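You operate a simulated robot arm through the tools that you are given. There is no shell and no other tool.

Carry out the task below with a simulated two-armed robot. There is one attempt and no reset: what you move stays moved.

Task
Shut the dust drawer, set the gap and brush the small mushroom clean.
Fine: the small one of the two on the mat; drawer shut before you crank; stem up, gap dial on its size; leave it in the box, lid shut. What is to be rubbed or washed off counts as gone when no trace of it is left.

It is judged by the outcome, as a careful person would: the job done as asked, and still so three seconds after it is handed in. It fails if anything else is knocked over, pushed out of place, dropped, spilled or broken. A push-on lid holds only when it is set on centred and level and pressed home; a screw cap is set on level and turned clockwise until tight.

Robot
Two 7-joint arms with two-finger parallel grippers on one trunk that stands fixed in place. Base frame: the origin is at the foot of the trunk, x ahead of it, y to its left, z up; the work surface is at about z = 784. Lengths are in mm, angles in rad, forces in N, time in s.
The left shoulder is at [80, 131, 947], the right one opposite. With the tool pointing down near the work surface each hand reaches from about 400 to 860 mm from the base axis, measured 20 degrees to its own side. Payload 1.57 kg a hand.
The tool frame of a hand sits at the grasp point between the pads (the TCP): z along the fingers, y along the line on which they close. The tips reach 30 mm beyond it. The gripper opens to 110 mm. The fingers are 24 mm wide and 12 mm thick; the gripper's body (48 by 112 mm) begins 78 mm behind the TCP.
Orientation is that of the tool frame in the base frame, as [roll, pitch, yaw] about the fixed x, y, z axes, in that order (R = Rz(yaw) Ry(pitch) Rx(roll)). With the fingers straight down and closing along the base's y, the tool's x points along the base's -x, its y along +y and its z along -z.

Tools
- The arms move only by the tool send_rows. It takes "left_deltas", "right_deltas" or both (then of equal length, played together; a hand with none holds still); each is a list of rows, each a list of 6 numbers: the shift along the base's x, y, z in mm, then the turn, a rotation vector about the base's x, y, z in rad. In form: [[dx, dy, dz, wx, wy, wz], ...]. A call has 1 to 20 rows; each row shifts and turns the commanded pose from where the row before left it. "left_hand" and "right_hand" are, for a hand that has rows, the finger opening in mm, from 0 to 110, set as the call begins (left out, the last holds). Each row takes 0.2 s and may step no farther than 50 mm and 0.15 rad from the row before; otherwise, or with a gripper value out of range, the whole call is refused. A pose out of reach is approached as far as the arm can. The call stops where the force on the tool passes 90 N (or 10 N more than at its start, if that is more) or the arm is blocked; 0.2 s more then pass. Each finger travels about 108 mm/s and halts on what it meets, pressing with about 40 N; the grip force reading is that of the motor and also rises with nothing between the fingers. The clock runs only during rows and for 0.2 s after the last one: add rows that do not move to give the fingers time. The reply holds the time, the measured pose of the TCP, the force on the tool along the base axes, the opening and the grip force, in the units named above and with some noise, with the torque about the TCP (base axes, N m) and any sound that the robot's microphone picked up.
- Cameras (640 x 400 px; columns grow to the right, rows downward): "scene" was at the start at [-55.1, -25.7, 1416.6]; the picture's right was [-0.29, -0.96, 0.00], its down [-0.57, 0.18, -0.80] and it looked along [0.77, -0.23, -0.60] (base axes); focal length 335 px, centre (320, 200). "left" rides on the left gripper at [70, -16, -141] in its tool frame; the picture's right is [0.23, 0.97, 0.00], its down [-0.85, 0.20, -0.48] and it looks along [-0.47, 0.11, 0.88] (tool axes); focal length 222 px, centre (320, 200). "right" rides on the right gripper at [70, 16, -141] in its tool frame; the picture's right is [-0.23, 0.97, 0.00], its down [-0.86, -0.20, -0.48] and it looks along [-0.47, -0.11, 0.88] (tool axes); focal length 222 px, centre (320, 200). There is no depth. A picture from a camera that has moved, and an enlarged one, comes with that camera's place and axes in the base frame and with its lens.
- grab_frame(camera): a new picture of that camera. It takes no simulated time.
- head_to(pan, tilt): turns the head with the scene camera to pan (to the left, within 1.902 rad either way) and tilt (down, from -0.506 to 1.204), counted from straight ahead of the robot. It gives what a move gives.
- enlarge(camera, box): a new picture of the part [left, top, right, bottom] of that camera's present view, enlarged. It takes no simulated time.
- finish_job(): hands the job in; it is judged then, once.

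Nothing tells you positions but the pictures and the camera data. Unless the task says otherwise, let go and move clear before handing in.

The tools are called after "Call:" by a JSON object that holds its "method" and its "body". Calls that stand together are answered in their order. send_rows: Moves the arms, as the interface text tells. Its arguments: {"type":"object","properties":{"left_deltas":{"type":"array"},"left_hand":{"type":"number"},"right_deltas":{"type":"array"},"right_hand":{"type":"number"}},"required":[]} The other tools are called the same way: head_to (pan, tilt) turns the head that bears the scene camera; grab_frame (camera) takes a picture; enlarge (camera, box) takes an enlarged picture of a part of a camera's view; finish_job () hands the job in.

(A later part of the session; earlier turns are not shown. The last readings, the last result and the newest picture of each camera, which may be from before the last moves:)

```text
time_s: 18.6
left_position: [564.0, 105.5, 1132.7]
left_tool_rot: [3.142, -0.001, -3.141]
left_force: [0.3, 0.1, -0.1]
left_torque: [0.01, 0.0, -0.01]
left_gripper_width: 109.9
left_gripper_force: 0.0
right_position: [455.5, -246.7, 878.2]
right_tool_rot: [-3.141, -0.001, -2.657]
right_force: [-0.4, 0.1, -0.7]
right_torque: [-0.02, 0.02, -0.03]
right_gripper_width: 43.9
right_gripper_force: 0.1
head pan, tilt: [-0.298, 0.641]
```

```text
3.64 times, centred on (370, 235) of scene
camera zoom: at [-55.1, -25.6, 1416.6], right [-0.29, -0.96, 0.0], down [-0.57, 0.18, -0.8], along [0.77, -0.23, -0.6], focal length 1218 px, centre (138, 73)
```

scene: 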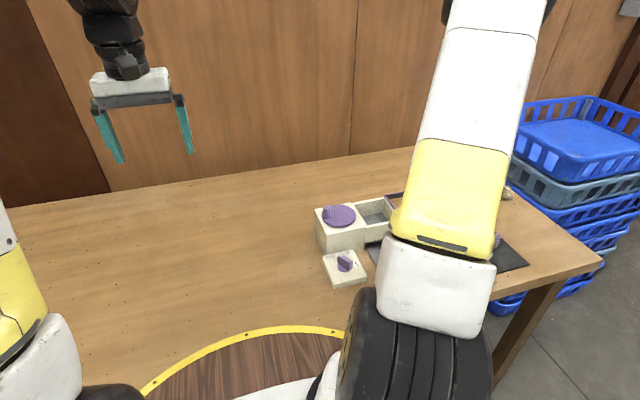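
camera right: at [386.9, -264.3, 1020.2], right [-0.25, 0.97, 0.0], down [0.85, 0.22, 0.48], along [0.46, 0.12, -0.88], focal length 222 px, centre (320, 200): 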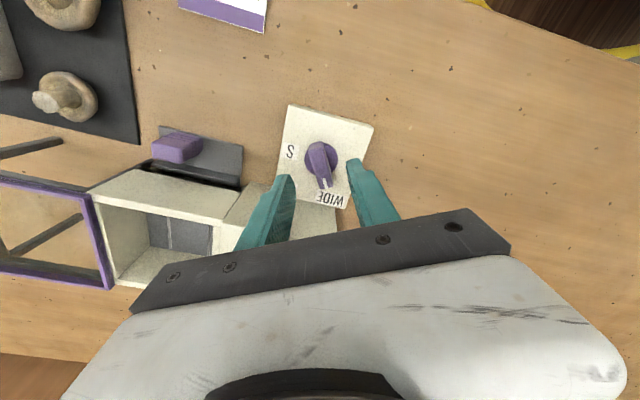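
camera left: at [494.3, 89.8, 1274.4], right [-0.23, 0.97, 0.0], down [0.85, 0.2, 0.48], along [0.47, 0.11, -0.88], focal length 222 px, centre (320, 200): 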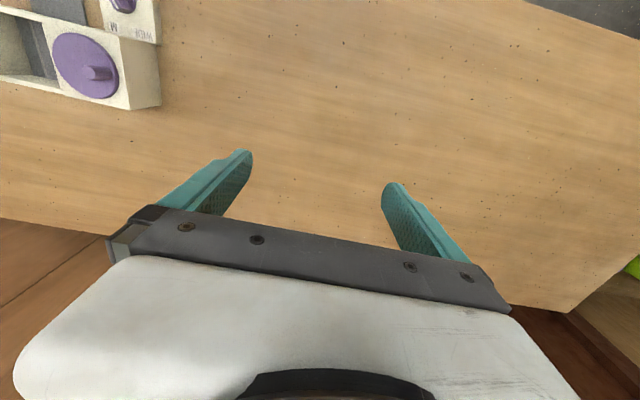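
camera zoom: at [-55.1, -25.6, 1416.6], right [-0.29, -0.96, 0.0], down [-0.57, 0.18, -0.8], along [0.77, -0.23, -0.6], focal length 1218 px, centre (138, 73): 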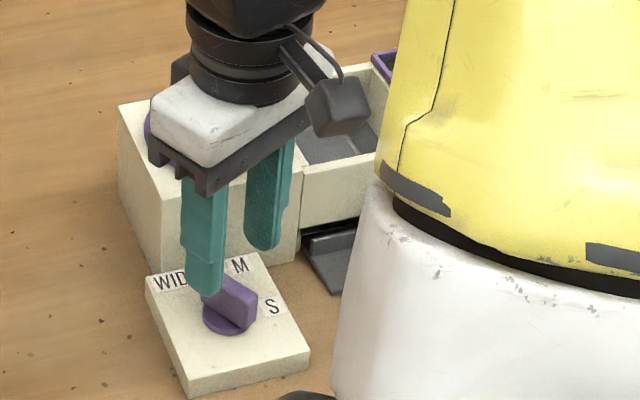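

Call:
{"method": "enlarge", "body": {"camera": "right", "box": [260, 100, 390, 220]}}

```text
3.33 times, centred on (325, 160) of right
camera zoom: at [386.9, -264.3, 1020.2], right [-0.25, 0.97, 0.0], down [0.85, 0.22, 0.48], along [0.46, 0.12, -0.88], focal length 740 px, centre (303, 333)
```

zoom: 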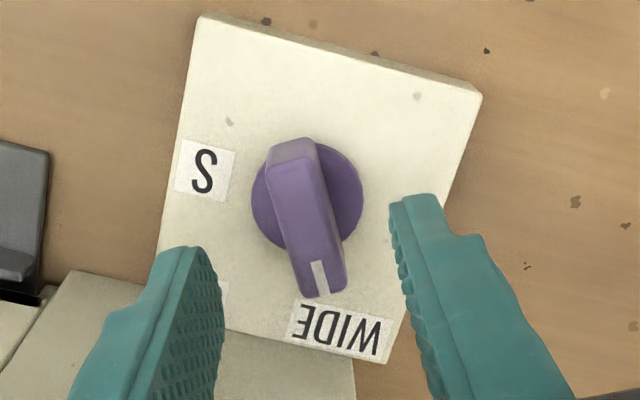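

Knob bar centre (457.6, −245), angle ~28°, matches the tool yaw. Descend and grip.

Call:
{"method": "send_rows", "body": {"right_deltas": [[2, 1.6, -15, 0, 0, 0], [0, 0, -15, 0, 0, 0], [0, 0, -9, 0, 0, 0], [0, 0, 0, 0, 0, 0]]}}

Call:
{"method": "send_rows", "body": {"right_deltas": [[0, 0, 0, 0, 0, 0], [0, 0, 0, 0, 0, 0], [0, 0, 0, 0, 0, 0]], "right_hand": 8}}

Call:
{"method": "enlarge", "body": {"camera": "right", "box": [260, 100, 390, 220]}}

```text
time_s: 19.6
left_position: [565.0, 105.4, 1132.3]
left_tool_rot: [-3.141, -0.001, -3.14]
left_force: [0.1, 0.2, -0.4]
left_torque: [-0.04, 0.03, 0.0]
left_gripper_width: 109.8
left_gripper_force: 0.0
right_position: [456.5, -243.5, 838.3]
right_tool_rot: [3.139, 0.0, -2.659]
right_force: [0.7, 0.2, -0.5]
right_torque: [0.0, -0.01, -0.01]
right_gripper_width: 44.1
right_gripper_force: 0.1
head pan, tilt: [-0.298, 0.641]
```

```text
time_s: 20.4
left_position: [563.3, 105.5, 1132.6]
left_tool_rot: [-3.141, -0.001, -3.139]
left_force: [0.0, -0.5, -0.3]
left_torque: [-0.02, 0.03, -0.01]
left_gripper_width: 109.9
left_gripper_force: 0.1
right_position: [457.5, -243.2, 838.1]
right_tool_rot: [3.139, 0.002, -2.657]
right_force: [-2.4, 10.7, -3.0]
right_torque: [0.09, -0.4, -0.02]
right_gripper_width: 13.9
right_gripper_force: 30.0
head pan, tilt: [-0.298, 0.641]
```

```text
3.33 times, centred on (325, 160) of right
camera zoom: at [388.9, -262.1, 980.7], right [-0.25, 0.97, 0.0], down [0.85, 0.22, 0.48], along [0.46, 0.12, -0.88], focal length 740 px, centre (303, 333)
```

zoom: 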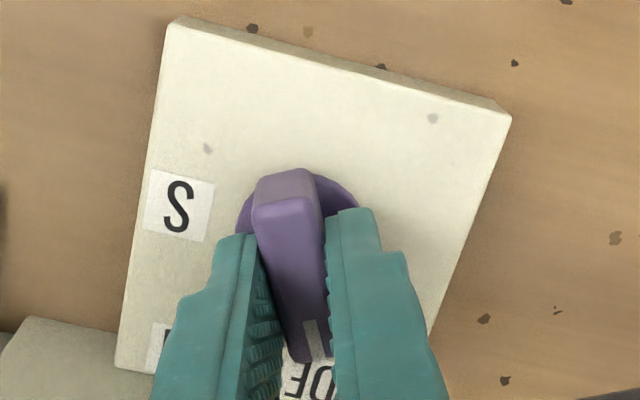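

Gripped the 14 mm bar. Now I rotate it clockwise (seen from above) ~58° toward M.

Call:
{"method": "send_rows", "body": {"right_deltas": [[0, -0.5, 0, 0, 0, -0.127], [0, 0, 0, 0, 0, -0.127], [0, 0, 0, 0, 0, -0.127], [0, 0, 0, 0, 0, -0.127], [0, 0, 0, 0, 0, -0.127], [0, 0, 0, 0, 0, -0.127], [0, 0, 0, 0, 0, -0.127], [0, 0, 0, 0, 0, -0.127], [0, 0, 0, 0, 0, 0]]}}

Call:
{"method": "enlarge", "body": {"camera": "right", "box": [230, 80, 430, 220]}}

Call:
{"method": "enlarge", "body": {"camera": "scene", "box": [310, 180, 430, 290]}}

```text
time_s: 22.4
left_position: [563.8, 106.3, 1131.7]
left_tool_rot: [-3.141, 0.0, -3.138]
left_force: [0.2, 0.2, -0.6]
left_torque: [-0.01, 0.02, 0.02]
left_gripper_width: 110.2
left_gripper_force: 0.0
right_position: [457.5, -245.1, 838.4]
right_tool_rot: [-3.141, 0.001, 2.603]
right_force: [1.0, 6.4, -9.1]
right_torque: [0.56, 0.83, 0.0]
right_gripper_width: 14.0
right_gripper_force: 29.8
head pan, tilt: [-0.298, 0.641]
```

```text
2.86 times, centred on (330, 150) of right
camera zoom: at [406.6, -196.5, 980.8], right [0.69, 0.72, 0.0], down [0.63, -0.61, 0.48], along [0.34, -0.33, -0.88], focal length 635 px, centre (291, 343)
```

zoom: 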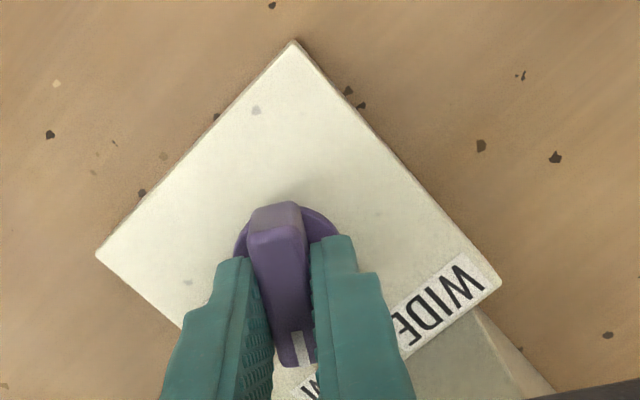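

```text
3.64 times, centred on (370, 235) of scene
camera zoom: at [-54.8, -25.6, 1416.6], right [-0.29, -0.96, 0.0], down [-0.57, 0.18, -0.8], along [0.77, -0.24, -0.6], focal length 1218 px, centre (138, 73)
```

zoom: 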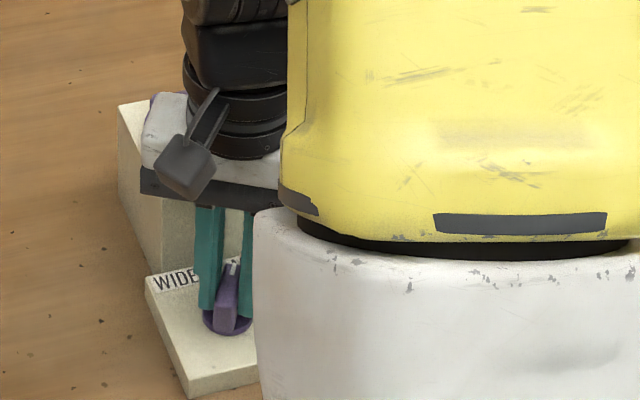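

The pointer now heads to M. Release, rise and verify.

Call:
{"method": "send_rows", "body": {"right_deltas": [[0, 0, 0, 0, 0, 0], [0, 0, 0, 0, 0, 0], [0, 0, 20, 0, 0, 0], [0, 0, 40, 0, 0, 0.13], [0, 0, 40, 0, 0, 0.13], [0, 0, 40, 0, 0, 0.13], [-25, 0, 20, 0, 0, 0.149], [0, 0, 0, 0, 0, 0]], "right_hand": 44}}

Call:
{"method": "enlarge", "body": {"camera": "right", "box": [240, 80, 440, 220]}}

Call:
{"method": "enlarge", "body": {"camera": "scene", "box": [310, 180, 430, 290]}}

```text
time_s: 24.2
left_position: [563.1, 106.3, 1132.0]
left_tool_rot: [-3.14, 0.0, -3.141]
left_force: [-0.1, 0.0, 0.3]
left_torque: [-0.02, 0.0, -0.02]
left_gripper_width: 110.2
left_gripper_force: 0.0
right_position: [432.0, -246.3, 998.4]
right_tool_rot: [3.141, 0.0, -3.136]
right_force: [-0.4, 0.6, 0.1]
right_torque: [0.03, 0.0, -0.01]
right_gripper_width: 44.0
right_gripper_force: 0.0
head pan, tilt: [-0.298, 0.641]
```

```text
2.86 times, centred on (340, 150) of right
camera zoom: at [363.0, -230.8, 1140.6], right [0.22, 0.98, 0.0], down [0.86, -0.19, 0.48], along [0.47, -0.1, -0.88], focal length 635 px, centre (263, 343)
```

zoom: 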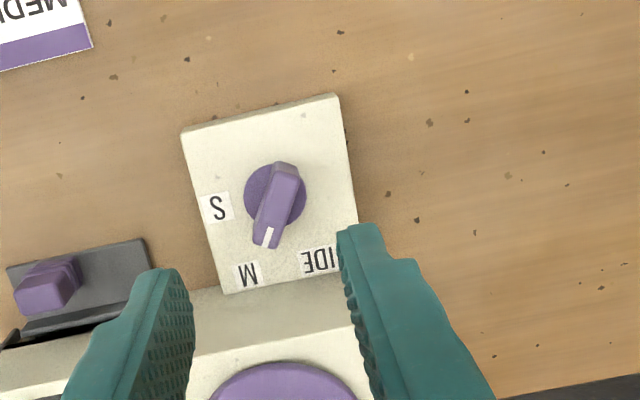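

```text
3.64 times, centred on (370, 235) of scene
camera zoom: at [-55.1, -25.6, 1416.6], right [-0.29, -0.96, 0.0], down [-0.57, 0.18, -0.8], along [0.77, -0.23, -0.6], focal length 1218 px, centre (138, 73)
```

zoom: 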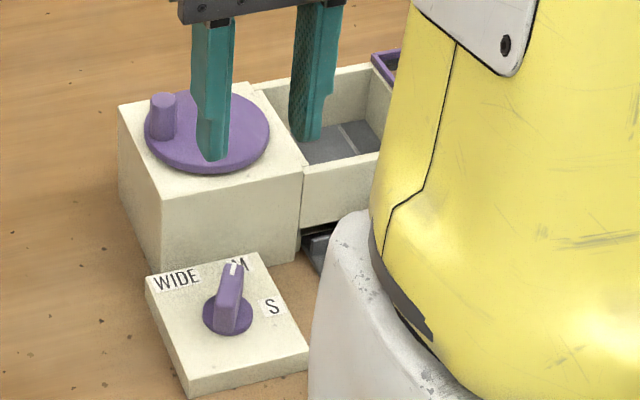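

The dial points at M. Now I look into the well (does the gap change with the dial?) and at the mushroom, with the hand back at the earlier viewing pose.

Call:
{"method": "send_rows", "body": {"right_deltas": [[0, -42, 20, 0, 0, 0], [0, -42, 20, 0, 0, 0], [2, 0, 24, 0, 0, 0], [0, 0, 0, 0, 0, 0]], "right_hand": 110}}

Call:
{"method": "enlarge", "body": {"camera": "right", "box": [240, 80, 420, 250]}}

Call:
{"method": "enlarge", "body": {"camera": "right", "box": [280, 160, 360, 240]}}

```text
time_s: 25.2
left_position: [564.2, 105.2, 1132.5]
left_tool_rot: [-3.141, 0.0, -3.14]
left_force: [-0.5, 0.0, 0.0]
left_torque: [0.0, 0.0, 0.01]
left_gripper_width: 110.2
left_gripper_force: 0.1
right_position: [434.2, -330.9, 1062.1]
right_tool_rot: [3.14, 0.001, -3.136]
right_force: [0.9, -0.1, 0.6]
right_torque: [0.03, -0.02, -0.03]
right_gripper_width: 110.0
right_gripper_force: 0.1
head pan, tilt: [-0.298, 0.641]
```

```text
2.35 times, centred on (330, 165) of right
camera zoom: at [365.4, -314.7, 1205.3], right [0.22, 0.97, 0.0], down [0.86, -0.2, 0.48], along [0.47, -0.11, -0.88], focal length 523 px, centre (296, 282)
```

zoom: 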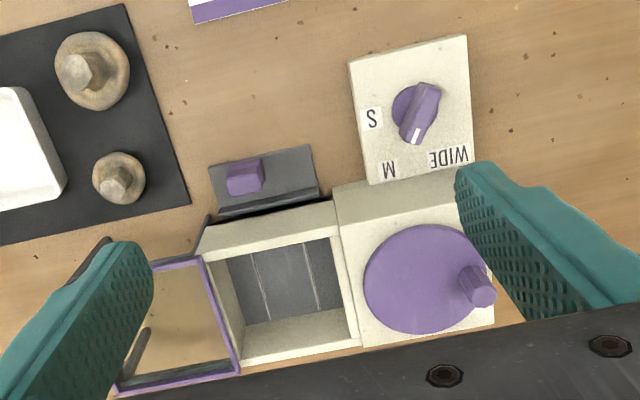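

```text
5.00 times, centred on (320, 200) of right
camera zoom: at [365.4, -314.7, 1205.3], right [0.22, 0.97, 0.0], down [0.86, -0.2, 0.48], along [0.47, -0.11, -0.88], focal length 1111 px, centre (320, 200)
```

zoom: 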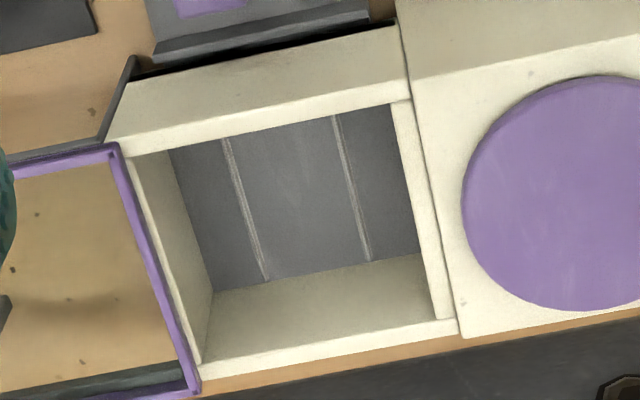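

The small mushroom already sits stem-up at about (459, −481) on the mat. The box floor is at z≈812, centred at about (564, −372). I'll approach with the gripper turned 45° so the fingers clear the tray and the big mushroom.

Call:
{"method": "send_rows", "body": {"right_deltas": [[5, -30, -15, 0, 0, 0.13], [5, -30, -15, 0, 0, 0.13], [5, -30, -15, 0, 0, 0.13], [5, -30, -15, 0, 0, 0.13], [5, -30, -15, 0, 0, 0.13], [0, 0, -20, 0, 0, 0.13], [0, 0, 0, 0, 0, 0]], "right_hand": 62}}

Call:
{"method": "grab_frame", "body": {"camera": "right"}}

Call:
{"method": "enlarge", "body": {"camera": "right", "box": [240, 120, 400, 240]}}

```text
time_s: 26.8
left_position: [563.0, 104.4, 1132.2]
left_tool_rot: [-3.141, 0.0, -3.14]
left_force: [0.0, 0.6, -0.4]
left_torque: [0.0, 0.02, 0.07]
left_gripper_width: 110.2
left_gripper_force: 0.1
right_position: [457.3, -480.2, 969.3]
right_tool_rot: [3.14, 0.004, -2.357]
right_force: [-0.2, -0.5, -0.2]
right_torque: [-0.01, -0.02, 0.0]
right_gripper_width: 62.0
right_gripper_force: 0.1
head pan, tilt: [-0.298, 0.641]
```

```text
taken
camera right: at [397.9, -518.3, 1111.9], right [-0.53, 0.85, 0.0], down [0.75, 0.46, 0.48], along [0.41, 0.25, -0.88], focal length 222 px, centre (320, 200)
```

right: 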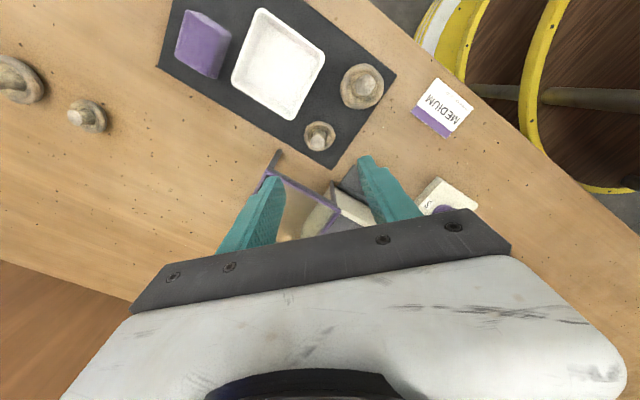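

```text
3.33 times, centred on (320, 180) of right
camera zoom: at [397.9, -518.3, 1111.9], right [-0.53, 0.85, 0.0], down [0.75, 0.46, 0.48], along [0.41, 0.25, -0.88], focal length 740 px, centre (320, 267)
```

zoom: 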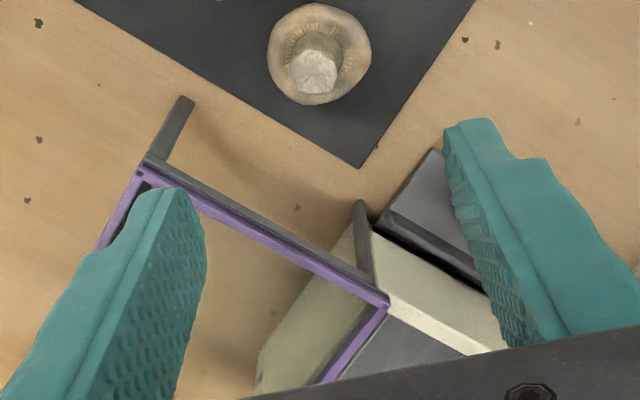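

Cap centre confirmed at (458, −482), ~43 mm diameter. Descending around it.

Call:
{"method": "send_rows", "body": {"right_deltas": [[1.2, -1.8, -45, -0.001, -0.003, 0], [0, 0, -45, 0, 0, 0], [0, 0, -35, 0, 0, 0], [0, 0, 0, 0, 0, 0]]}}

Call:
{"method": "enlarge", "body": {"camera": "right", "box": [220, 80, 420, 230]}}

```text
time_s: 27.8
left_position: [562.3, 106.1, 1132.9]
left_tool_rot: [3.141, -0.001, -3.138]
left_force: [-1.0, -0.9, -0.1]
left_torque: [-0.02, 0.0, -0.01]
left_gripper_width: 110.1
left_gripper_force: 0.1
right_position: [460.2, -479.4, 842.7]
right_tool_rot: [-3.14, 0.001, -2.357]
right_force: [-0.4, -0.4, 0.3]
right_torque: [-0.01, 0.0, 0.02]
right_gripper_width: 62.1
right_gripper_force: 0.1
head pan, tilt: [-0.298, 0.641]
```

```text
2.67 times, centred on (320, 155) of right
camera zoom: at [400.2, -517.9, 984.3], right [-0.53, 0.85, 0.0], down [0.74, 0.46, 0.48], along [0.41, 0.25, -0.88], focal length 592 px, centre (320, 320)
```

zoom: 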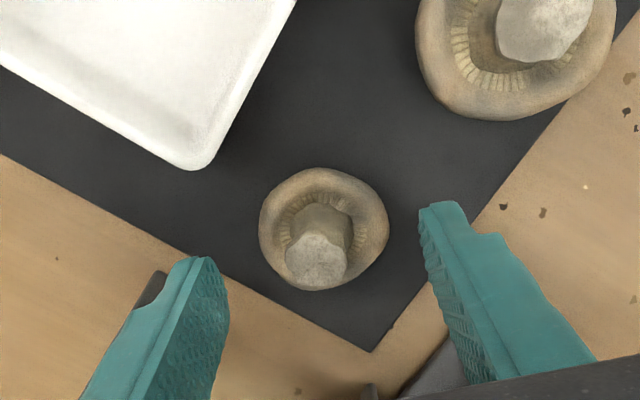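

Call:
{"method": "send_rows", "body": {"right_deltas": [[0, 0, -12, 0, 0, 0], [0, 0, -12, 0, 0, 0], [0, 0, 0, 0, 0, 0]]}}

Call:
{"method": "send_rows", "body": {"right_deltas": [[0, 0, 0, 0, 0, 0], [0, 0, 0, 0, 0, 0], [0, 0, 0, 0, 0, 0]], "right_hand": 40}}

Call:
{"method": "enlarge", "body": {"camera": "right", "box": [220, 80, 420, 230]}}

```text
time_s: 28.6
left_position: [562.7, 105.2, 1132.4]
left_tool_rot: [-3.142, 0.001, -3.14]
left_force: [0.1, 0.9, -0.7]
left_torque: [0.02, 0.01, 0.02]
left_gripper_width: 110.0
left_gripper_force: 0.0
right_position: [461.1, -481.2, 819.6]
right_tool_rot: [-3.14, 0.001, -2.358]
right_force: [-0.5, -0.6, 0.3]
right_torque: [0.0, 0.03, -0.02]
right_gripper_width: 61.6
right_gripper_force: 0.0
head pan, tilt: [-0.298, 0.641]
```

```text
time_s: 29.4
left_position: [562.5, 106.3, 1132.0]
left_tool_rot: [3.14, 0.0, -3.141]
left_force: [-0.1, -0.6, 0.1]
left_torque: [-0.03, 0.0, 0.0]
left_gripper_width: 110.0
left_gripper_force: 0.0
right_position: [461.5, -479.7, 818.8]
right_tool_rot: [-3.14, 0.001, -2.357]
right_force: [0.4, -0.4, -0.3]
right_torque: [-0.01, -0.01, 0.03]
right_gripper_width: 41.3
right_gripper_force: 13.0
head pan, tilt: [-0.298, 0.641]
```

```text
2.67 times, centred on (320, 155) of right
camera zoom: at [400.9, -518.1, 961.3], right [-0.53, 0.85, 0.0], down [0.74, 0.46, 0.48], along [0.41, 0.25, -0.88], focal length 592 px, centre (320, 320)
```

zoom: 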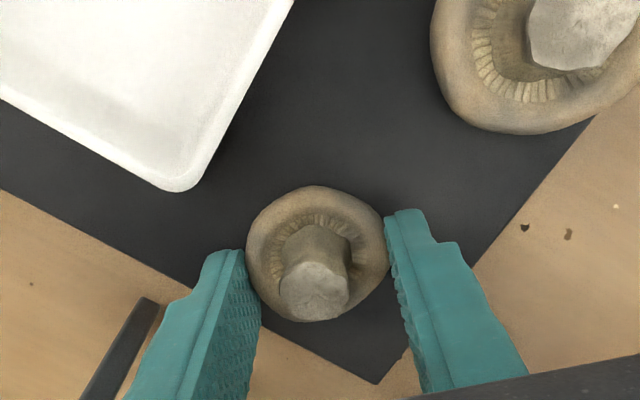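

The grip is ~5 mm off the cap centre along the fingers; I'll re-centre and grip again.

Call:
{"method": "send_rows", "body": {"right_deltas": [[0, 0, 0, 0, 0, 0], [-3.5, -3.5, 0, 0, 0, 0], [0, 0, 0, 0, 0, 0]], "right_hand": 56}}

Call:
{"method": "send_rows", "body": {"right_deltas": [[0, 0, 0, 0, 0, 0], [0, 0, 0, 0, 0, 0], [0, 0, 0, 0, 0, 0]], "right_hand": 38}}

Call:
{"method": "enlarge", "body": {"camera": "right", "box": [220, 80, 420, 230]}}

```text
time_s: 30.2
left_position: [563.8, 105.3, 1132.0]
left_tool_rot: [3.14, 0.0, 3.141]
left_force: [-0.2, -0.7, 0.0]
left_torque: [-0.02, 0.03, 0.02]
left_gripper_width: 110.2
left_gripper_force: 0.0
right_position: [457.1, -484.1, 818.8]
right_tool_rot: [-3.14, 0.002, -2.356]
right_force: [0.0, -0.8, -0.3]
right_torque: [0.04, -0.02, -0.03]
right_gripper_width: 55.7
right_gripper_force: 0.0
head pan, tilt: [-0.298, 0.641]
```

```text
time_s: 31.0
left_position: [563.3, 106.0, 1131.4]
left_tool_rot: [3.141, 0.0, -3.14]
left_force: [-0.4, -0.5, 0.1]
left_torque: [0.03, 0.0, 0.01]
left_gripper_width: 109.9
left_gripper_force: 0.1
right_position: [457.2, -484.2, 818.4]
right_tool_rot: [-3.139, 0.002, -2.355]
right_force: [0.4, -0.5, 0.1]
right_torque: [-0.01, -0.02, -0.02]
right_gripper_width: 41.4
right_gripper_force: 12.3
head pan, tilt: [-0.298, 0.641]
```

```text
2.67 times, centred on (320, 155) of right
camera zoom: at [397.1, -522.0, 960.7], right [-0.53, 0.85, 0.0], down [0.74, 0.46, 0.48], along [0.41, 0.25, -0.88], focal length 592 px, centre (320, 320)
```

zoom: 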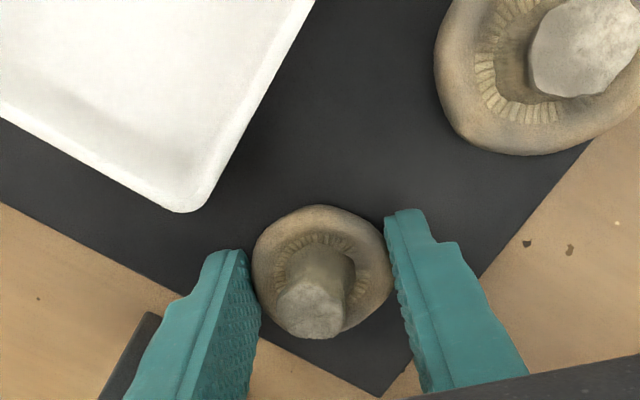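

Call:
{"method": "send_rows", "body": {"right_deltas": [[0, 0, 10, 0, 0, 0], [0, 0, 20, 0, 0, 0], [0, 0, 30, 0, 0, 0], [0, 0, 30, 0, 0, 0], [0, 0, 30, 0, 0, 0], [0, 0, 0, 0, 0, 0]]}}

Call:
{"method": "enlarge", "body": {"camera": "right", "box": [220, 80, 420, 230]}}

```text
time_s: 32.4
left_position: [563.3, 105.7, 1131.6]
left_tool_rot: [-3.141, -0.001, -3.14]
left_force: [-0.3, -0.1, -0.7]
left_torque: [-0.01, -0.02, 0.0]
left_gripper_width: 110.1
left_gripper_force: 0.0
right_position: [455.7, -484.2, 938.6]
right_tool_rot: [-3.14, 0.002, -2.356]
right_force: [0.3, 0.5, -0.5]
right_torque: [0.01, 0.02, -0.01]
right_gripper_width: 41.8
right_gripper_force: 12.7
head pan, tilt: [-0.298, 0.641]
```

```text
2.67 times, centred on (320, 155) of right
camera zoom: at [396.0, -523.1, 1081.2], right [-0.53, 0.85, 0.0], down [0.74, 0.46, 0.48], along [0.41, 0.25, -0.88], focal length 592 px, centre (320, 320)
```

zoom: 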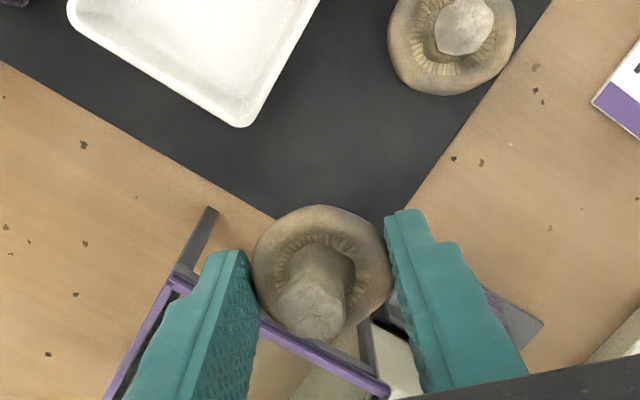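

Held upright. Carrying it over the box well.

Call:
{"method": "send_rows", "body": {"right_deltas": [[20, 20, 0, 0, 0, 0], [25, 26, 0, 0, 0, 0], [25, 26, 0, 0, 0, 0], [22, 24, 0, 0, 0, 0], [15, 16, 0, 0, 0, 0], [0, 0, 0, 0, 0, 0], [0, 0, 0, 0, 0, 0]]}}

Call:
{"method": "grab_frame", "body": {"camera": "right"}}

Call:
{"method": "enlarge", "body": {"camera": "right", "box": [200, 80, 440, 240]}}

Call:
{"method": "enlarge", "body": {"camera": "scene", "box": [310, 150, 470, 280]}}

```text
time_s: 34.0
left_position: [563.5, 105.5, 1132.0]
left_tool_rot: [3.141, 0.0, -3.14]
left_force: [-0.6, 0.0, -0.6]
left_torque: [-0.01, 0.01, 0.0]
left_gripper_width: 110.2
left_gripper_force: 0.0
right_position: [565.0, -373.2, 937.5]
right_tool_rot: [-3.139, 0.002, -2.357]
right_force: [0.1, 0.4, -0.5]
right_torque: [0.01, 0.0, 0.03]
right_gripper_width: 41.7
right_gripper_force: 11.9
head pan, tilt: [-0.298, 0.641]
```

```text
taken
camera right: at [503.8, -411.0, 1080.8], right [-0.53, 0.85, 0.0], down [0.74, 0.46, 0.48], along [0.41, 0.25, -0.88], focal length 222 px, centre (320, 200)
```

right: 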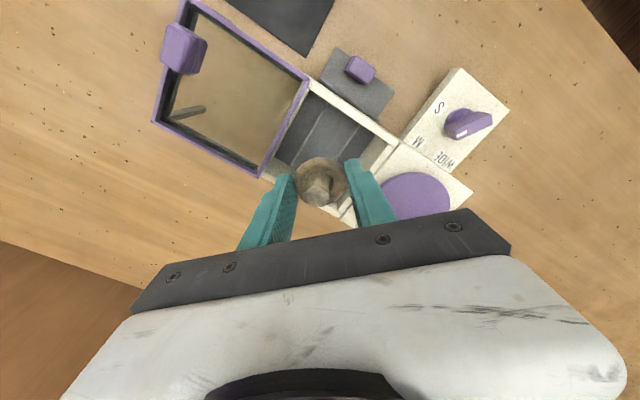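

```text
2.50 times, centred on (320, 160) of right
camera zoom: at [503.8, -411.0, 1080.8], right [-0.53, 0.85, 0.0], down [0.74, 0.46, 0.48], along [0.41, 0.25, -0.88], focal length 555 px, centre (320, 300)
```

zoom: 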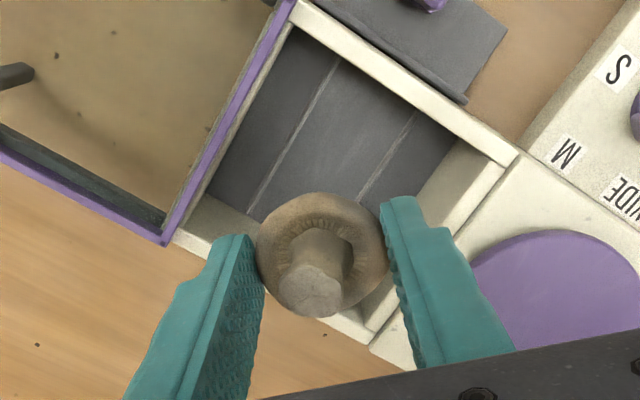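

```text
3.08 times, centred on (390, 215) of scene
camera zoom: at [-55.0, -25.6, 1416.6], right [-0.29, -0.96, 0.0], down [-0.57, 0.18, -0.8], along [0.77, -0.23, -0.6], focal length 1031 px, centre (105, 154)
```

zoom: 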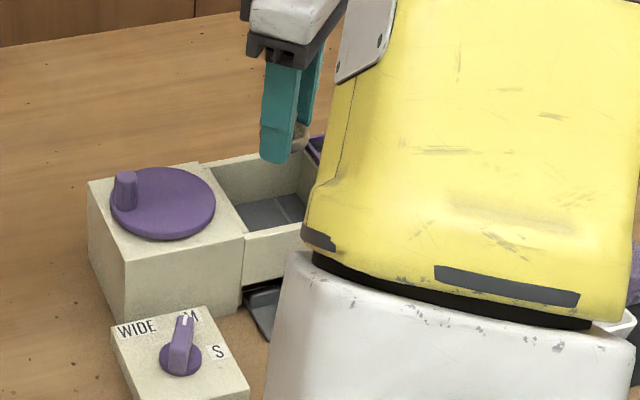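

Centred over the well; shift slightly and lower to the floor (expected TCP z≈845).

Call:
{"method": "send_rows", "body": {"right_deltas": [[-2, 2.5, -25, 0, 0, 0], [0, 0, -30, 0, 0, 0], [0, 0, -20, 0, 0, 0], [0, 0, -10, 0, 0, 0], [0, 0, 0, 0, 0, 0]]}}

Call:
{"method": "enlarge", "body": {"camera": "right", "box": [200, 80, 440, 240]}}

```text
time_s: 35.2
left_position: [564.1, 105.5, 1131.8]
left_tool_rot: [3.141, 0.001, -3.139]
left_force: [0.0, -0.8, 0.3]
left_torque: [0.01, -0.01, 0.01]
left_gripper_width: 110.1
left_gripper_force: 0.0
right_position: [560.9, -372.8, 854.4]
right_tool_rot: [-3.14, 0.0, -2.354]
right_force: [-0.6, -0.2, -0.8]
right_torque: [-0.01, -0.01, 0.01]
right_gripper_width: 41.6
right_gripper_force: 11.9
head pan, tilt: [-0.298, 0.641]
```

```text
2.50 times, centred on (320, 160) of right
camera zoom: at [501.1, -409.2, 996.7], right [-0.53, 0.85, 0.0], down [0.74, 0.46, 0.48], along [0.41, 0.25, -0.88], focal length 555 px, centre (320, 300)
```

zoom: 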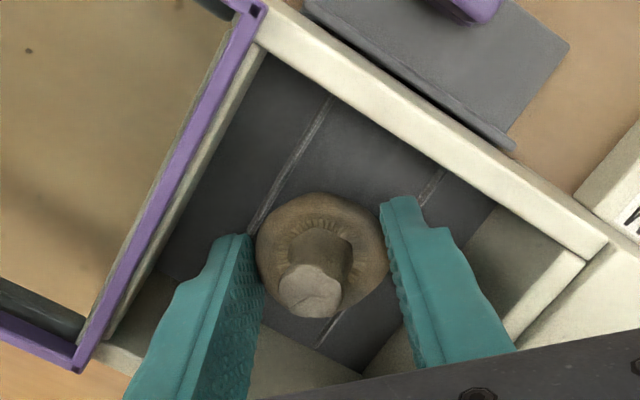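

Call:
{"method": "send_rows", "body": {"right_deltas": [[0, 0, -3, 0, 0, 0], [0, 0, -3, 0, 0, 0], [0, 0, -2, 0, 0, 0], [0, 0, 0, 0, 0, 0]]}}

```text
time_s: 36.2
left_position: [563.7, 106.7, 1131.7]
left_tool_rot: [-3.141, -0.001, -3.139]
left_force: [-0.5, 0.3, 0.2]
left_torque: [0.0, 0.02, 0.0]
left_gripper_width: 110.0
left_gripper_force: 0.0
right_position: [561.3, -369.7, 846.2]
right_tool_rot: [-3.139, 0.004, -2.359]
right_force: [-0.7, -0.1, 11.8]
right_torque: [-0.04, 0.01, -0.01]
right_gripper_width: 41.7
right_gripper_force: 11.5
head pan, tilt: [-0.298, 0.641]
```

Contact with the floor (about 12 N). Release and rise straight up.

Call:
{"method": "send_rows", "body": {"right_deltas": [[0, 0, 1, 0, 0, 0], [0, 0, 0, 0, 0, 0], [0, 0, 0, 0, 0, 0]], "right_hand": 56}}

Call:
{"method": "send_rows", "body": {"right_deltas": [[0, 0, 10, 0, 0, 0], [0, 0, 20, 0, 0, 0], [0, 0, 30, 0, 0, 0], [0, 0, 40, 0, 0, 0], [0, 0, 30, 0, 0, 0], [0, 0, 0, 0, 0, 0]]}}

Call:
{"method": "grab_frame", "body": {"camera": "right"}}

Call:
{"method": "enlarge", "body": {"camera": "right", "box": [240, 120, 400, 240]}}

```text
time_s: 37.0
left_position: [562.6, 105.8, 1132.7]
left_tool_rot: [3.141, -0.001, -3.14]
left_force: [0.5, -0.4, -0.2]
left_torque: [-0.01, 0.05, 0.02]
left_gripper_width: 110.1
left_gripper_force: 0.2
right_position: [561.5, -369.8, 846.4]
right_tool_rot: [-3.139, 0.003, -2.355]
right_force: [0.4, 0.2, -0.5]
right_torque: [-0.01, -0.01, -0.02]
right_gripper_width: 56.2
right_gripper_force: 0.0
head pan, tilt: [-0.298, 0.641]
```

```text
time_s: 38.4
left_position: [563.8, 106.5, 1133.2]
left_tool_rot: [-3.141, 0.0, -3.141]
left_force: [0.5, -0.2, -0.8]
left_torque: [-0.03, -0.03, 0.0]
left_gripper_width: 110.2
left_gripper_force: 0.0
right_position: [562.7, -370.9, 975.4]
right_tool_rot: [-3.14, 0.001, -2.355]
right_force: [0.0, 0.3, 0.2]
right_torque: [-0.01, -0.01, 0.02]
right_gripper_width: 55.8
right_gripper_force: 0.0
head pan, tilt: [-0.298, 0.641]
```

```text
taken
camera right: at [502.2, -409.0, 1118.0], right [-0.53, 0.85, 0.0], down [0.74, 0.46, 0.48], along [0.41, 0.25, -0.88], focal length 222 px, centre (320, 200)
```

right: 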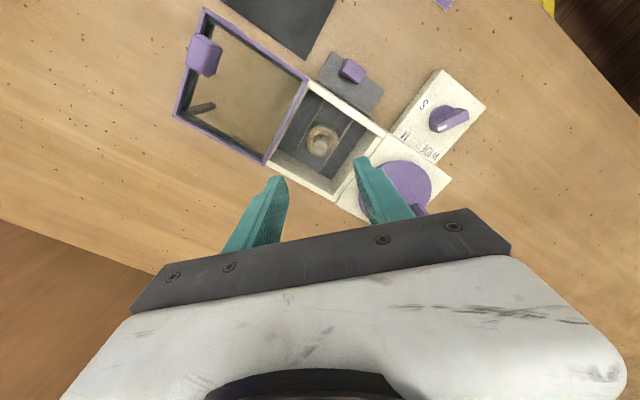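

```text
3.33 times, centred on (320, 180) of right
camera zoom: at [502.2, -409.0, 1118.0], right [-0.53, 0.85, 0.0], down [0.74, 0.46, 0.48], along [0.41, 0.25, -0.88], focal length 740 px, centre (320, 267)
```

zoom: 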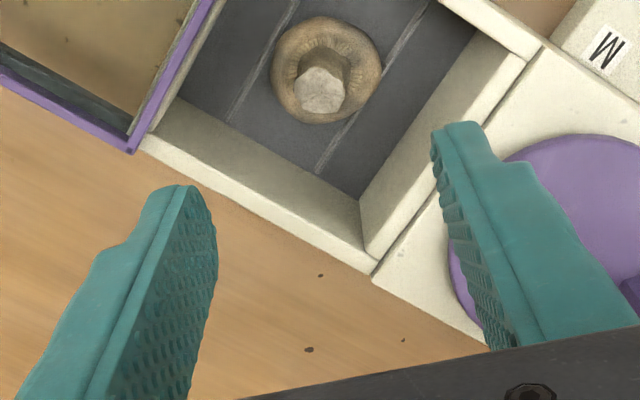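

The mushroom stands stem-up in the well. Now inspect the lid handle for the slide.

Call:
{"method": "enlarge", "body": {"camera": "right", "box": [160, 0, 320, 130]}}

Call:
{"method": "enlarge", "body": {"camera": "right", "box": [250, 60, 410, 200]}}

```text
3.08 times, centred on (240, 65) of right
camera zoom: at [502.2, -409.0, 1118.0], right [-0.53, 0.85, 0.0], down [0.74, 0.46, 0.48], along [0.41, 0.25, -0.88], focal length 684 px, centre (566, 615)
```

zoom: 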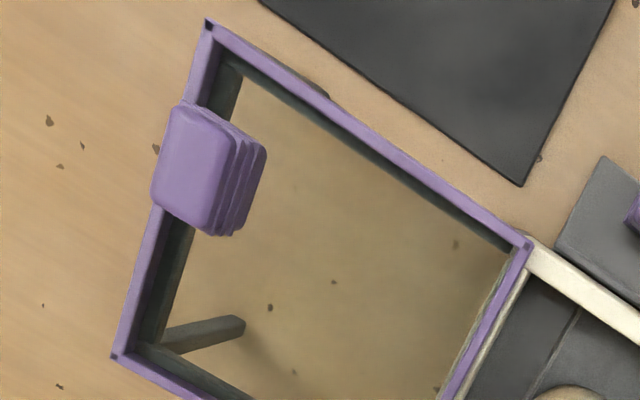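

```text
2.86 times, centred on (330, 130) of right
camera zoom: at [502.2, -409.0, 1118.0], right [-0.53, 0.85, 0.0], down [0.74, 0.46, 0.48], along [0.41, 0.25, -0.88], focal length 635 px, centre (291, 400)
```

zoom: 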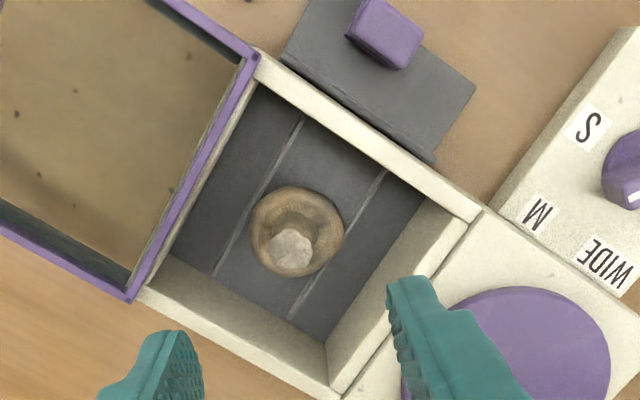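

Lid handle top is at z≈900, centred at about (541.5, −502); lid frame y −522…−418. I'll go behind it with closed fingers and push it toward +y over the well.

Call:
{"method": "send_rows", "body": {"right_deltas": [[-4, -35, 0, 0, 0, -0.13], [-4, -35, 0, 0, 0, -0.13], [-4, -35, 0, 0, 0, -0.13], [-4, -35, 0, 0, 0, -0.13], [-5, -36, 0, 0, 0, -0.13], [0, 0, 0, 0, 0, -0.135], [0, 0, 0, 0, 0, 0]], "right_hand": 0}}

Call:
{"method": "grab_frame", "body": {"camera": "right"}}

```text
time_s: 40.0
left_position: [564.2, 105.5, 1132.0]
left_tool_rot: [3.141, 0.0, -3.141]
left_force: [-0.6, 0.3, 0.8]
left_torque: [0.0, 0.0, -0.03]
left_gripper_width: 110.3
left_gripper_force: 0.1
right_position: [541.5, -546.0, 976.8]
right_tool_rot: [3.141, 0.001, 3.14]
right_force: [-0.5, -0.5, -0.3]
right_torque: [0.04, 0.0, 0.0]
right_gripper_width: 0.0
right_gripper_force: 21.3
head pan, tilt: [-0.298, 0.641]
```

```text
taken
camera right: at [471.7, -529.4, 1118.4], right [0.23, 0.97, 0.0], down [0.85, -0.2, 0.48], along [0.47, -0.11, -0.88], focal length 222 px, centre (320, 200)
```

right: 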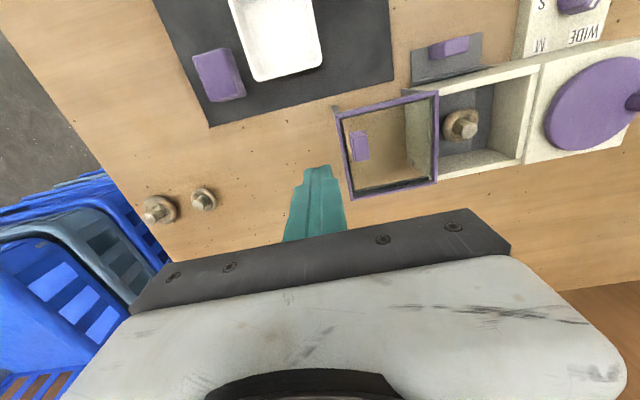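

Call:
{"method": "send_rows", "body": {"right_deltas": [[0, 0, -25, 0, 0, 0], [0, 0, -25, 0, 0, 0], [0, 0, -18, 0, 0, 0], [0, 0, 0, 0, 0, 0]]}}

Call:
{"method": "enlarge", "body": {"camera": "right", "box": [260, 80, 560, 240]}}

```text
time_s: 41.0
left_position: [563.5, 105.9, 1132.6]
left_tool_rot: [-3.141, 0.001, -3.141]
left_force: [-0.7, -0.5, -0.5]
left_torque: [-0.03, 0.05, 0.01]
left_gripper_width: 109.9
left_gripper_force: 0.0
right_position: [541.3, -546.6, 908.3]
right_tool_rot: [-3.141, 0.0, -3.141]
right_force: [0.4, -0.7, 0.2]
right_torque: [-0.01, 0.0, -0.03]
right_gripper_width: 0.1
right_gripper_force: 21.4
head pan, tilt: [-0.298, 0.641]
```

```text
2.13 times, centred on (410, 160) of right
camera zoom: at [471.9, -529.7, 1050.5], right [0.23, 0.97, 0.0], down [0.85, -0.2, 0.48], along [0.47, -0.11, -0.88], focal length 474 px, centre (128, 285)
```

zoom: 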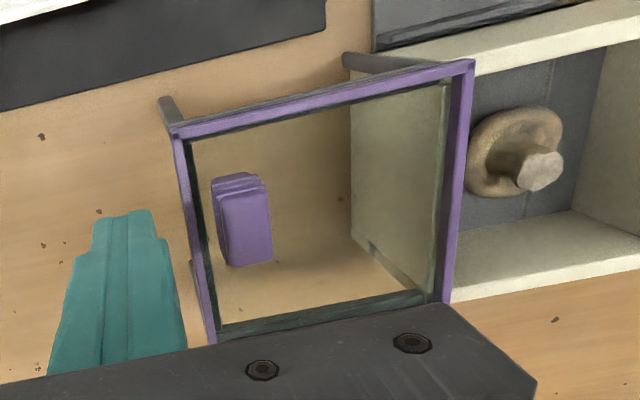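

Call:
{"method": "send_rows", "body": {"right_deltas": [[0, 10, 0, 0, 0, 0], [0, 10, 0, 0, 0, 0], [0, 8, 0, 0, 0, 0], [0, 8, 0, 0, 0, 0], [0, 8, 0, 0, 0, 0], [0, 8, 0, 0, 0, 0], [0, 0, 0, 0, 0, 0]]}}

Call:
{"method": "grab_frame", "body": {"camera": "right"}}

```text
time_s: 42.6
left_position: [564.0, 106.6, 1132.5]
left_tool_rot: [-3.141, 0.001, -3.139]
left_force: [-0.4, 0.0, 0.6]
left_torque: [-0.01, -0.03, 0.02]
left_gripper_width: 110.0
left_gripper_force: 0.0
right_position: [542.3, -494.5, 909.6]
right_tool_rot: [-3.138, 0.003, 3.141]
right_force: [-1.0, 0.1, -0.3]
right_torque: [-0.01, -0.02, -0.01]
right_gripper_width: 0.0
right_gripper_force: 21.2
head pan, tilt: [-0.298, 0.641]
```

```text
taken
camera right: at [472.8, -478.9, 1051.3], right [0.23, 0.97, 0.0], down [0.85, -0.2, 0.48], along [0.47, -0.11, -0.88], focal length 222 px, centre (320, 200)
```

right: 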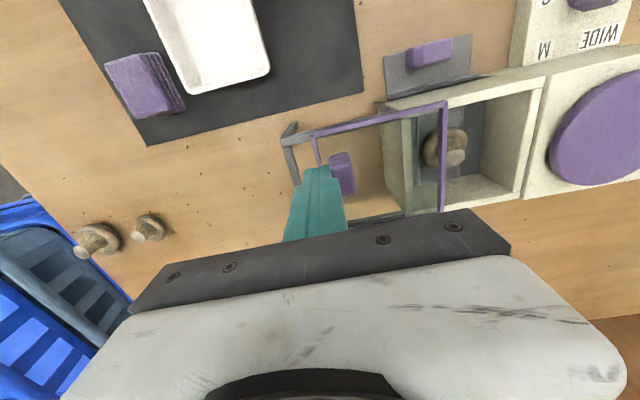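

The lid slides smoothly. Continue pushing to the end stop.

Call:
{"method": "send_rows", "body": {"right_deltas": [[0, 9, 0, 0, 0, 0], [0, 9, 0, 0, 0, 0], [0, 9, 0, 0, 0, 0], [0, 9, 0, 0, 0, 0], [0, 9, 0, 0, 0, 0], [0, 9, 0, 0, 0, 0], [0, 6, 0, 0, 0, 0], [0, 0, 0, 0, 0, 0]]}}

Call:
{"method": "grab_frame", "body": {"camera": "right"}}

```text
time_s: 44.4
left_position: [563.4, 106.4, 1131.7]
left_tool_rot: [-3.141, -0.001, -3.14]
left_force: [-0.2, -0.3, -0.4]
left_torque: [0.02, 0.03, 0.0]
left_gripper_width: 110.1
left_gripper_force: 0.1
right_position: [540.3, -435.0, 909.0]
right_tool_rot: [-3.138, 0.002, 3.141]
right_force: [-0.7, 0.1, -0.5]
right_torque: [0.0, -0.03, -0.02]
right_gripper_width: 0.0
right_gripper_force: 21.3
head pan, tilt: [-0.298, 0.641]
```

```text
taken
camera right: at [471.5, -417.5, 1051.2], right [0.23, 0.97, 0.0], down [0.85, -0.2, 0.48], along [0.47, -0.11, -0.88], focal length 222 px, centre (320, 200)
```

right: 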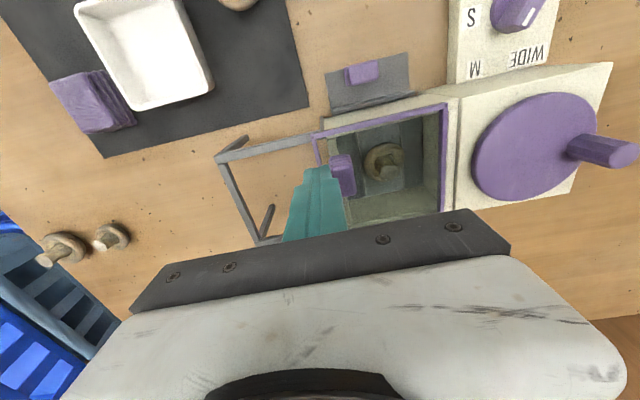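

Call:
{"method": "send_rows", "body": {"right_deltas": [[0, 4, 0, 0, 0, 0], [0, 4, 0, 0, 0, 0], [0, 3, 0, 0, 0, 0], [0, 3, 0, 0, 0, 0], [0, 3, 0, 0, 0, 0], [0, 3, 0, 0, 0, 0], [0, 3, 0, 0, 0, 0], [0, 3, 0, 0, 0, 0], [0, 0, 0, 0, 0, 0]]}}

Call:
{"method": "enlarge", "body": {"camera": "right", "box": [200, 80, 500, 240]}}

```text
time_s: 46.4
left_position: [564.4, 104.1, 1132.0]
left_tool_rot: [3.139, -0.001, -3.14]
left_force: [-0.4, -0.8, 0.7]
left_torque: [-0.02, 0.04, 0.04]
left_gripper_width: 109.9
left_gripper_force: 0.0
right_position: [538.8, -419.7, 909.1]
right_tool_rot: [-3.126, 0.005, 3.132]
right_force: [6.3, -65.6, -0.6]
right_torque: [-0.86, -0.17, 0.18]
right_gripper_width: 0.1
right_gripper_force: 21.0
head pan, tilt: [-0.298, 0.641]
```

```text
2.13 times, centred on (350, 160) of right
camera zoom: at [470.2, -401.4, 1051.0], right [0.24, 0.97, -0.01], down [0.85, -0.2, 0.49], along [0.47, -0.13, -0.87], focal length 474 px, centre (256, 285)
```

zoom: 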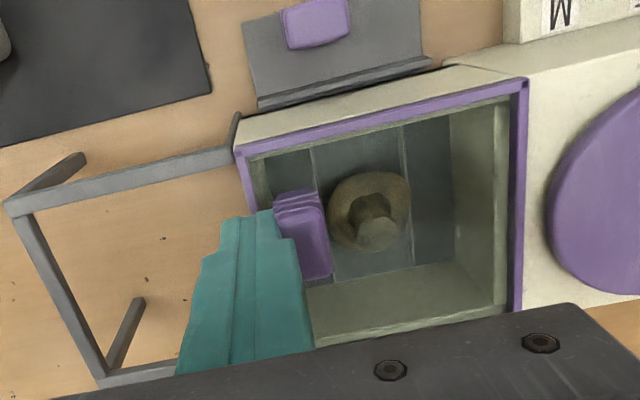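

The lid is fully closed against its stop; the mushroom is still stem-up. Back off, rise, and look at the crank.

Call:
{"method": "send_rows", "body": {"right_deltas": [[0, -12, 0, 0.013, -0.004, 0.008], [0, -5, 10, 0, 0, 0], [0, 0, 40, 0, 0, 0], [-20, 25, 40, 0, 0, 0], [-25, 40, 10, 0, 0, 0], [-20, 40, 0, 0, 0, 0], [0, 40, 0, 0, 0, 0], [0, 0, 0, 0, 0, 0]], "right_hand": 0}}

Call:
{"method": "grab_frame", "body": {"camera": "right"}}

Call:
{"method": "enlarge", "body": {"camera": "scene", "box": [310, 180, 430, 290]}}

```text
refused: row 4 steps farther than a row can; nothing moved
```

```text
taken
camera right: at [470.2, -401.4, 1051.0], right [0.24, 0.97, -0.01], down [0.85, -0.2, 0.49], along [0.47, -0.13, -0.87], focal length 222 px, centre (320, 200)
```

right: 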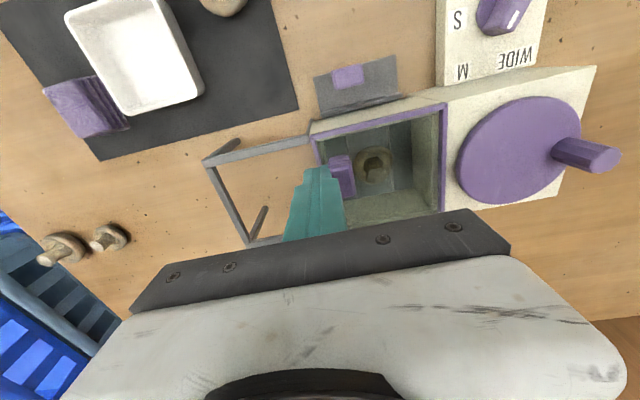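

```text
3.64 times, centred on (370, 235) of scene
camera zoom: at [-54.8, -28.5, 1416.6], right [-0.29, -0.96, 0.0], down [-0.57, 0.18, -0.8], along [0.77, -0.23, -0.6], focal length 1218 px, centre (138, 73)
```

zoom: 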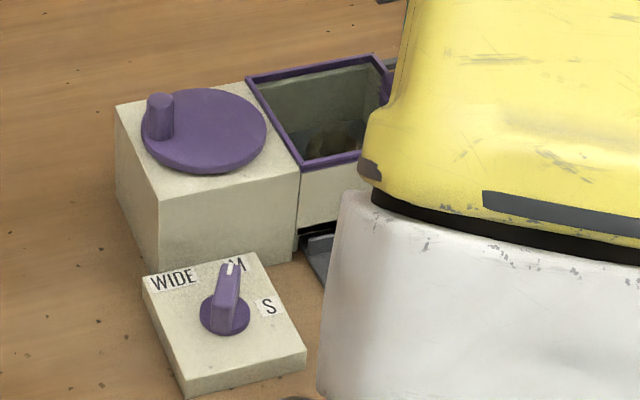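

Call:
{"method": "send_rows", "body": {"right_deltas": [[0, -14, 0, 0.013, -0.004, 0.008], [0, -3, 10, 0, 0, 0], [0, 0, 40, 0, 0, 0], [-20, 20, 35, 0, 0, 0], [-25, 40, 5, 0, 0, 0], [-20, 40, 0, 0, 0, 0], [0, 40, 0, 0, 0, 0], [0, 0, 0, 0, 0, 0]], "right_hand": 0}}

Call:
{"method": "grab_frame", "body": {"camera": "right"}}

Call:
{"method": "enlarge", "body": {"camera": "scene", "box": [310, 180, 430, 290]}}

```text
time_s: 48.2
left_position: [563.8, 106.1, 1132.6]
left_tool_rot: [3.14, 0.0, -3.14]
left_force: [-0.2, -0.4, 0.1]
left_torque: [0.01, 0.0, 0.02]
left_gripper_width: 110.0
left_gripper_force: 0.0
right_position: [475.6, -282.8, 1002.2]
right_tool_rot: [3.132, 0.005, -3.134]
right_force: [-0.4, 0.8, 0.0]
right_torque: [0.01, -0.03, 0.02]
right_gripper_width: 0.0
right_gripper_force: 21.1
head pan, tilt: [-0.298, 0.641]
```

```text
taken
camera right: at [406.3, -269.4, 1142.2], right [0.22, 0.98, 0.01], down [0.85, -0.2, 0.48], along [0.47, -0.1, -0.88], focal length 222 px, centre (320, 200)
```

right: 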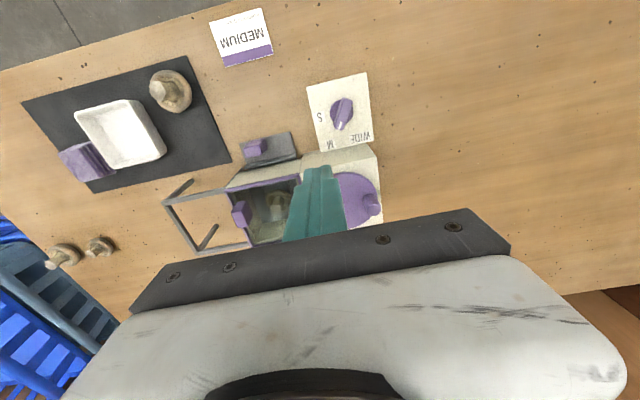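

```text
3.64 times, centred on (370, 235) of scene
camera zoom: at [-55.1, -25.7, 1416.6], right [-0.29, -0.96, 0.0], down [-0.57, 0.18, -0.8], along [0.77, -0.24, -0.6], focal length 1218 px, centre (138, 73)
```

zoom: 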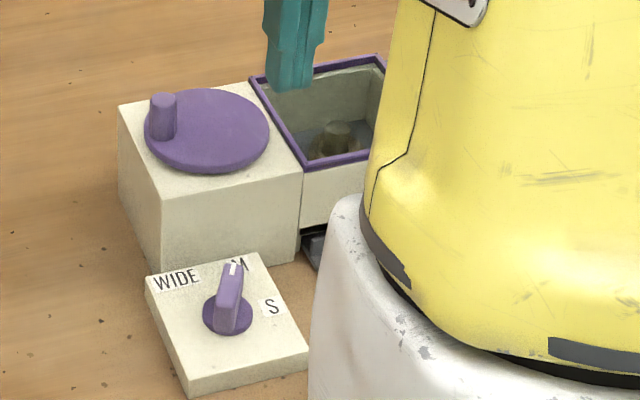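

Lid shut, dial on M, drawer shut. The crank: disc centre ≈ (564, −266), peg ≈ (563, −232), top z≈908. I move above the peg with fingers open for a check.

Call:
{"method": "send_rows", "body": {"right_deltas": [[20, 12, 0, -0.009, 0.005, -0.007], [22, 13, 0, 0, 0, 0], [22, 13, 0, 0, 0, 0], [22, 13, 0, 0, 0, 0], [0, 0, 0, 0, 0, 0]], "right_hand": 50}}

Call:
{"method": "enlarge", "body": {"camera": "right", "box": [220, 80, 420, 230]}}

Call:
{"method": "enlarge", "body": {"camera": "scene", "box": [300, 150, 420, 260]}}

```text
time_s: 49.4
left_position: [562.9, 105.7, 1132.3]
left_tool_rot: [-3.141, 0.0, -3.139]
left_force: [-0.1, 0.5, -0.1]
left_torque: [0.01, -0.01, 0.01]
left_gripper_width: 110.1
left_gripper_force: 0.0
right_position: [562.0, -233.3, 998.4]
right_tool_rot: [3.139, 0.003, 3.141]
right_force: [0.0, 0.1, -0.3]
right_torque: [0.0, 0.03, 0.0]
right_gripper_width: 49.7
right_gripper_force: 0.0
head pan, tilt: [-0.298, 0.641]
```

```text
2.67 times, centred on (320, 155) of right
camera zoom: at [492.8, -217.6, 1140.9], right [0.23, 0.97, 0.0], down [0.85, -0.2, 0.48], along [0.47, -0.11, -0.88], focal length 592 px, centre (320, 320)
```

zoom: 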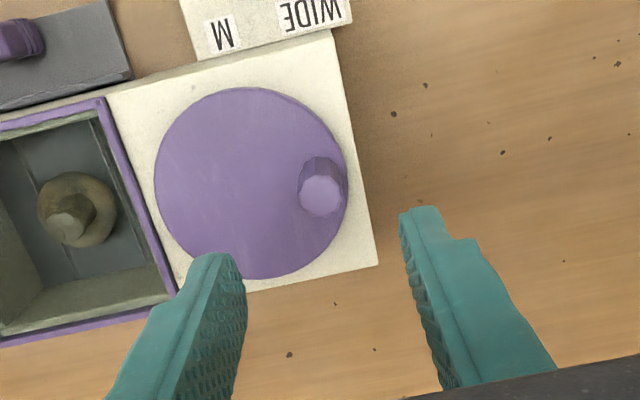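

```text
3.64 times, centred on (360, 205) of scene
camera zoom: at [-55.1, -25.6, 1416.6], right [-0.29, -0.96, 0.0], down [-0.57, 0.18, -0.8], along [0.77, -0.23, -0.6], focal length 1218 px, centre (174, 182)
```

zoom: 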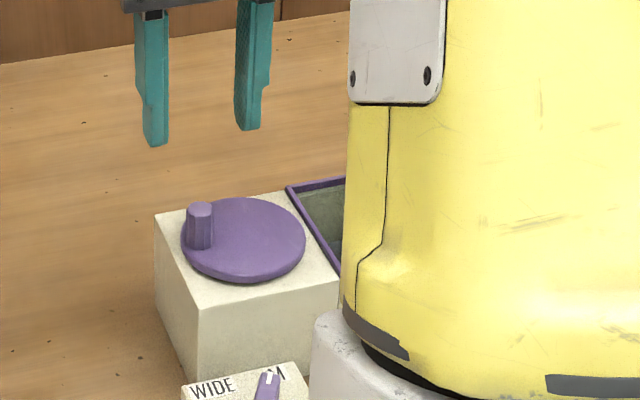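

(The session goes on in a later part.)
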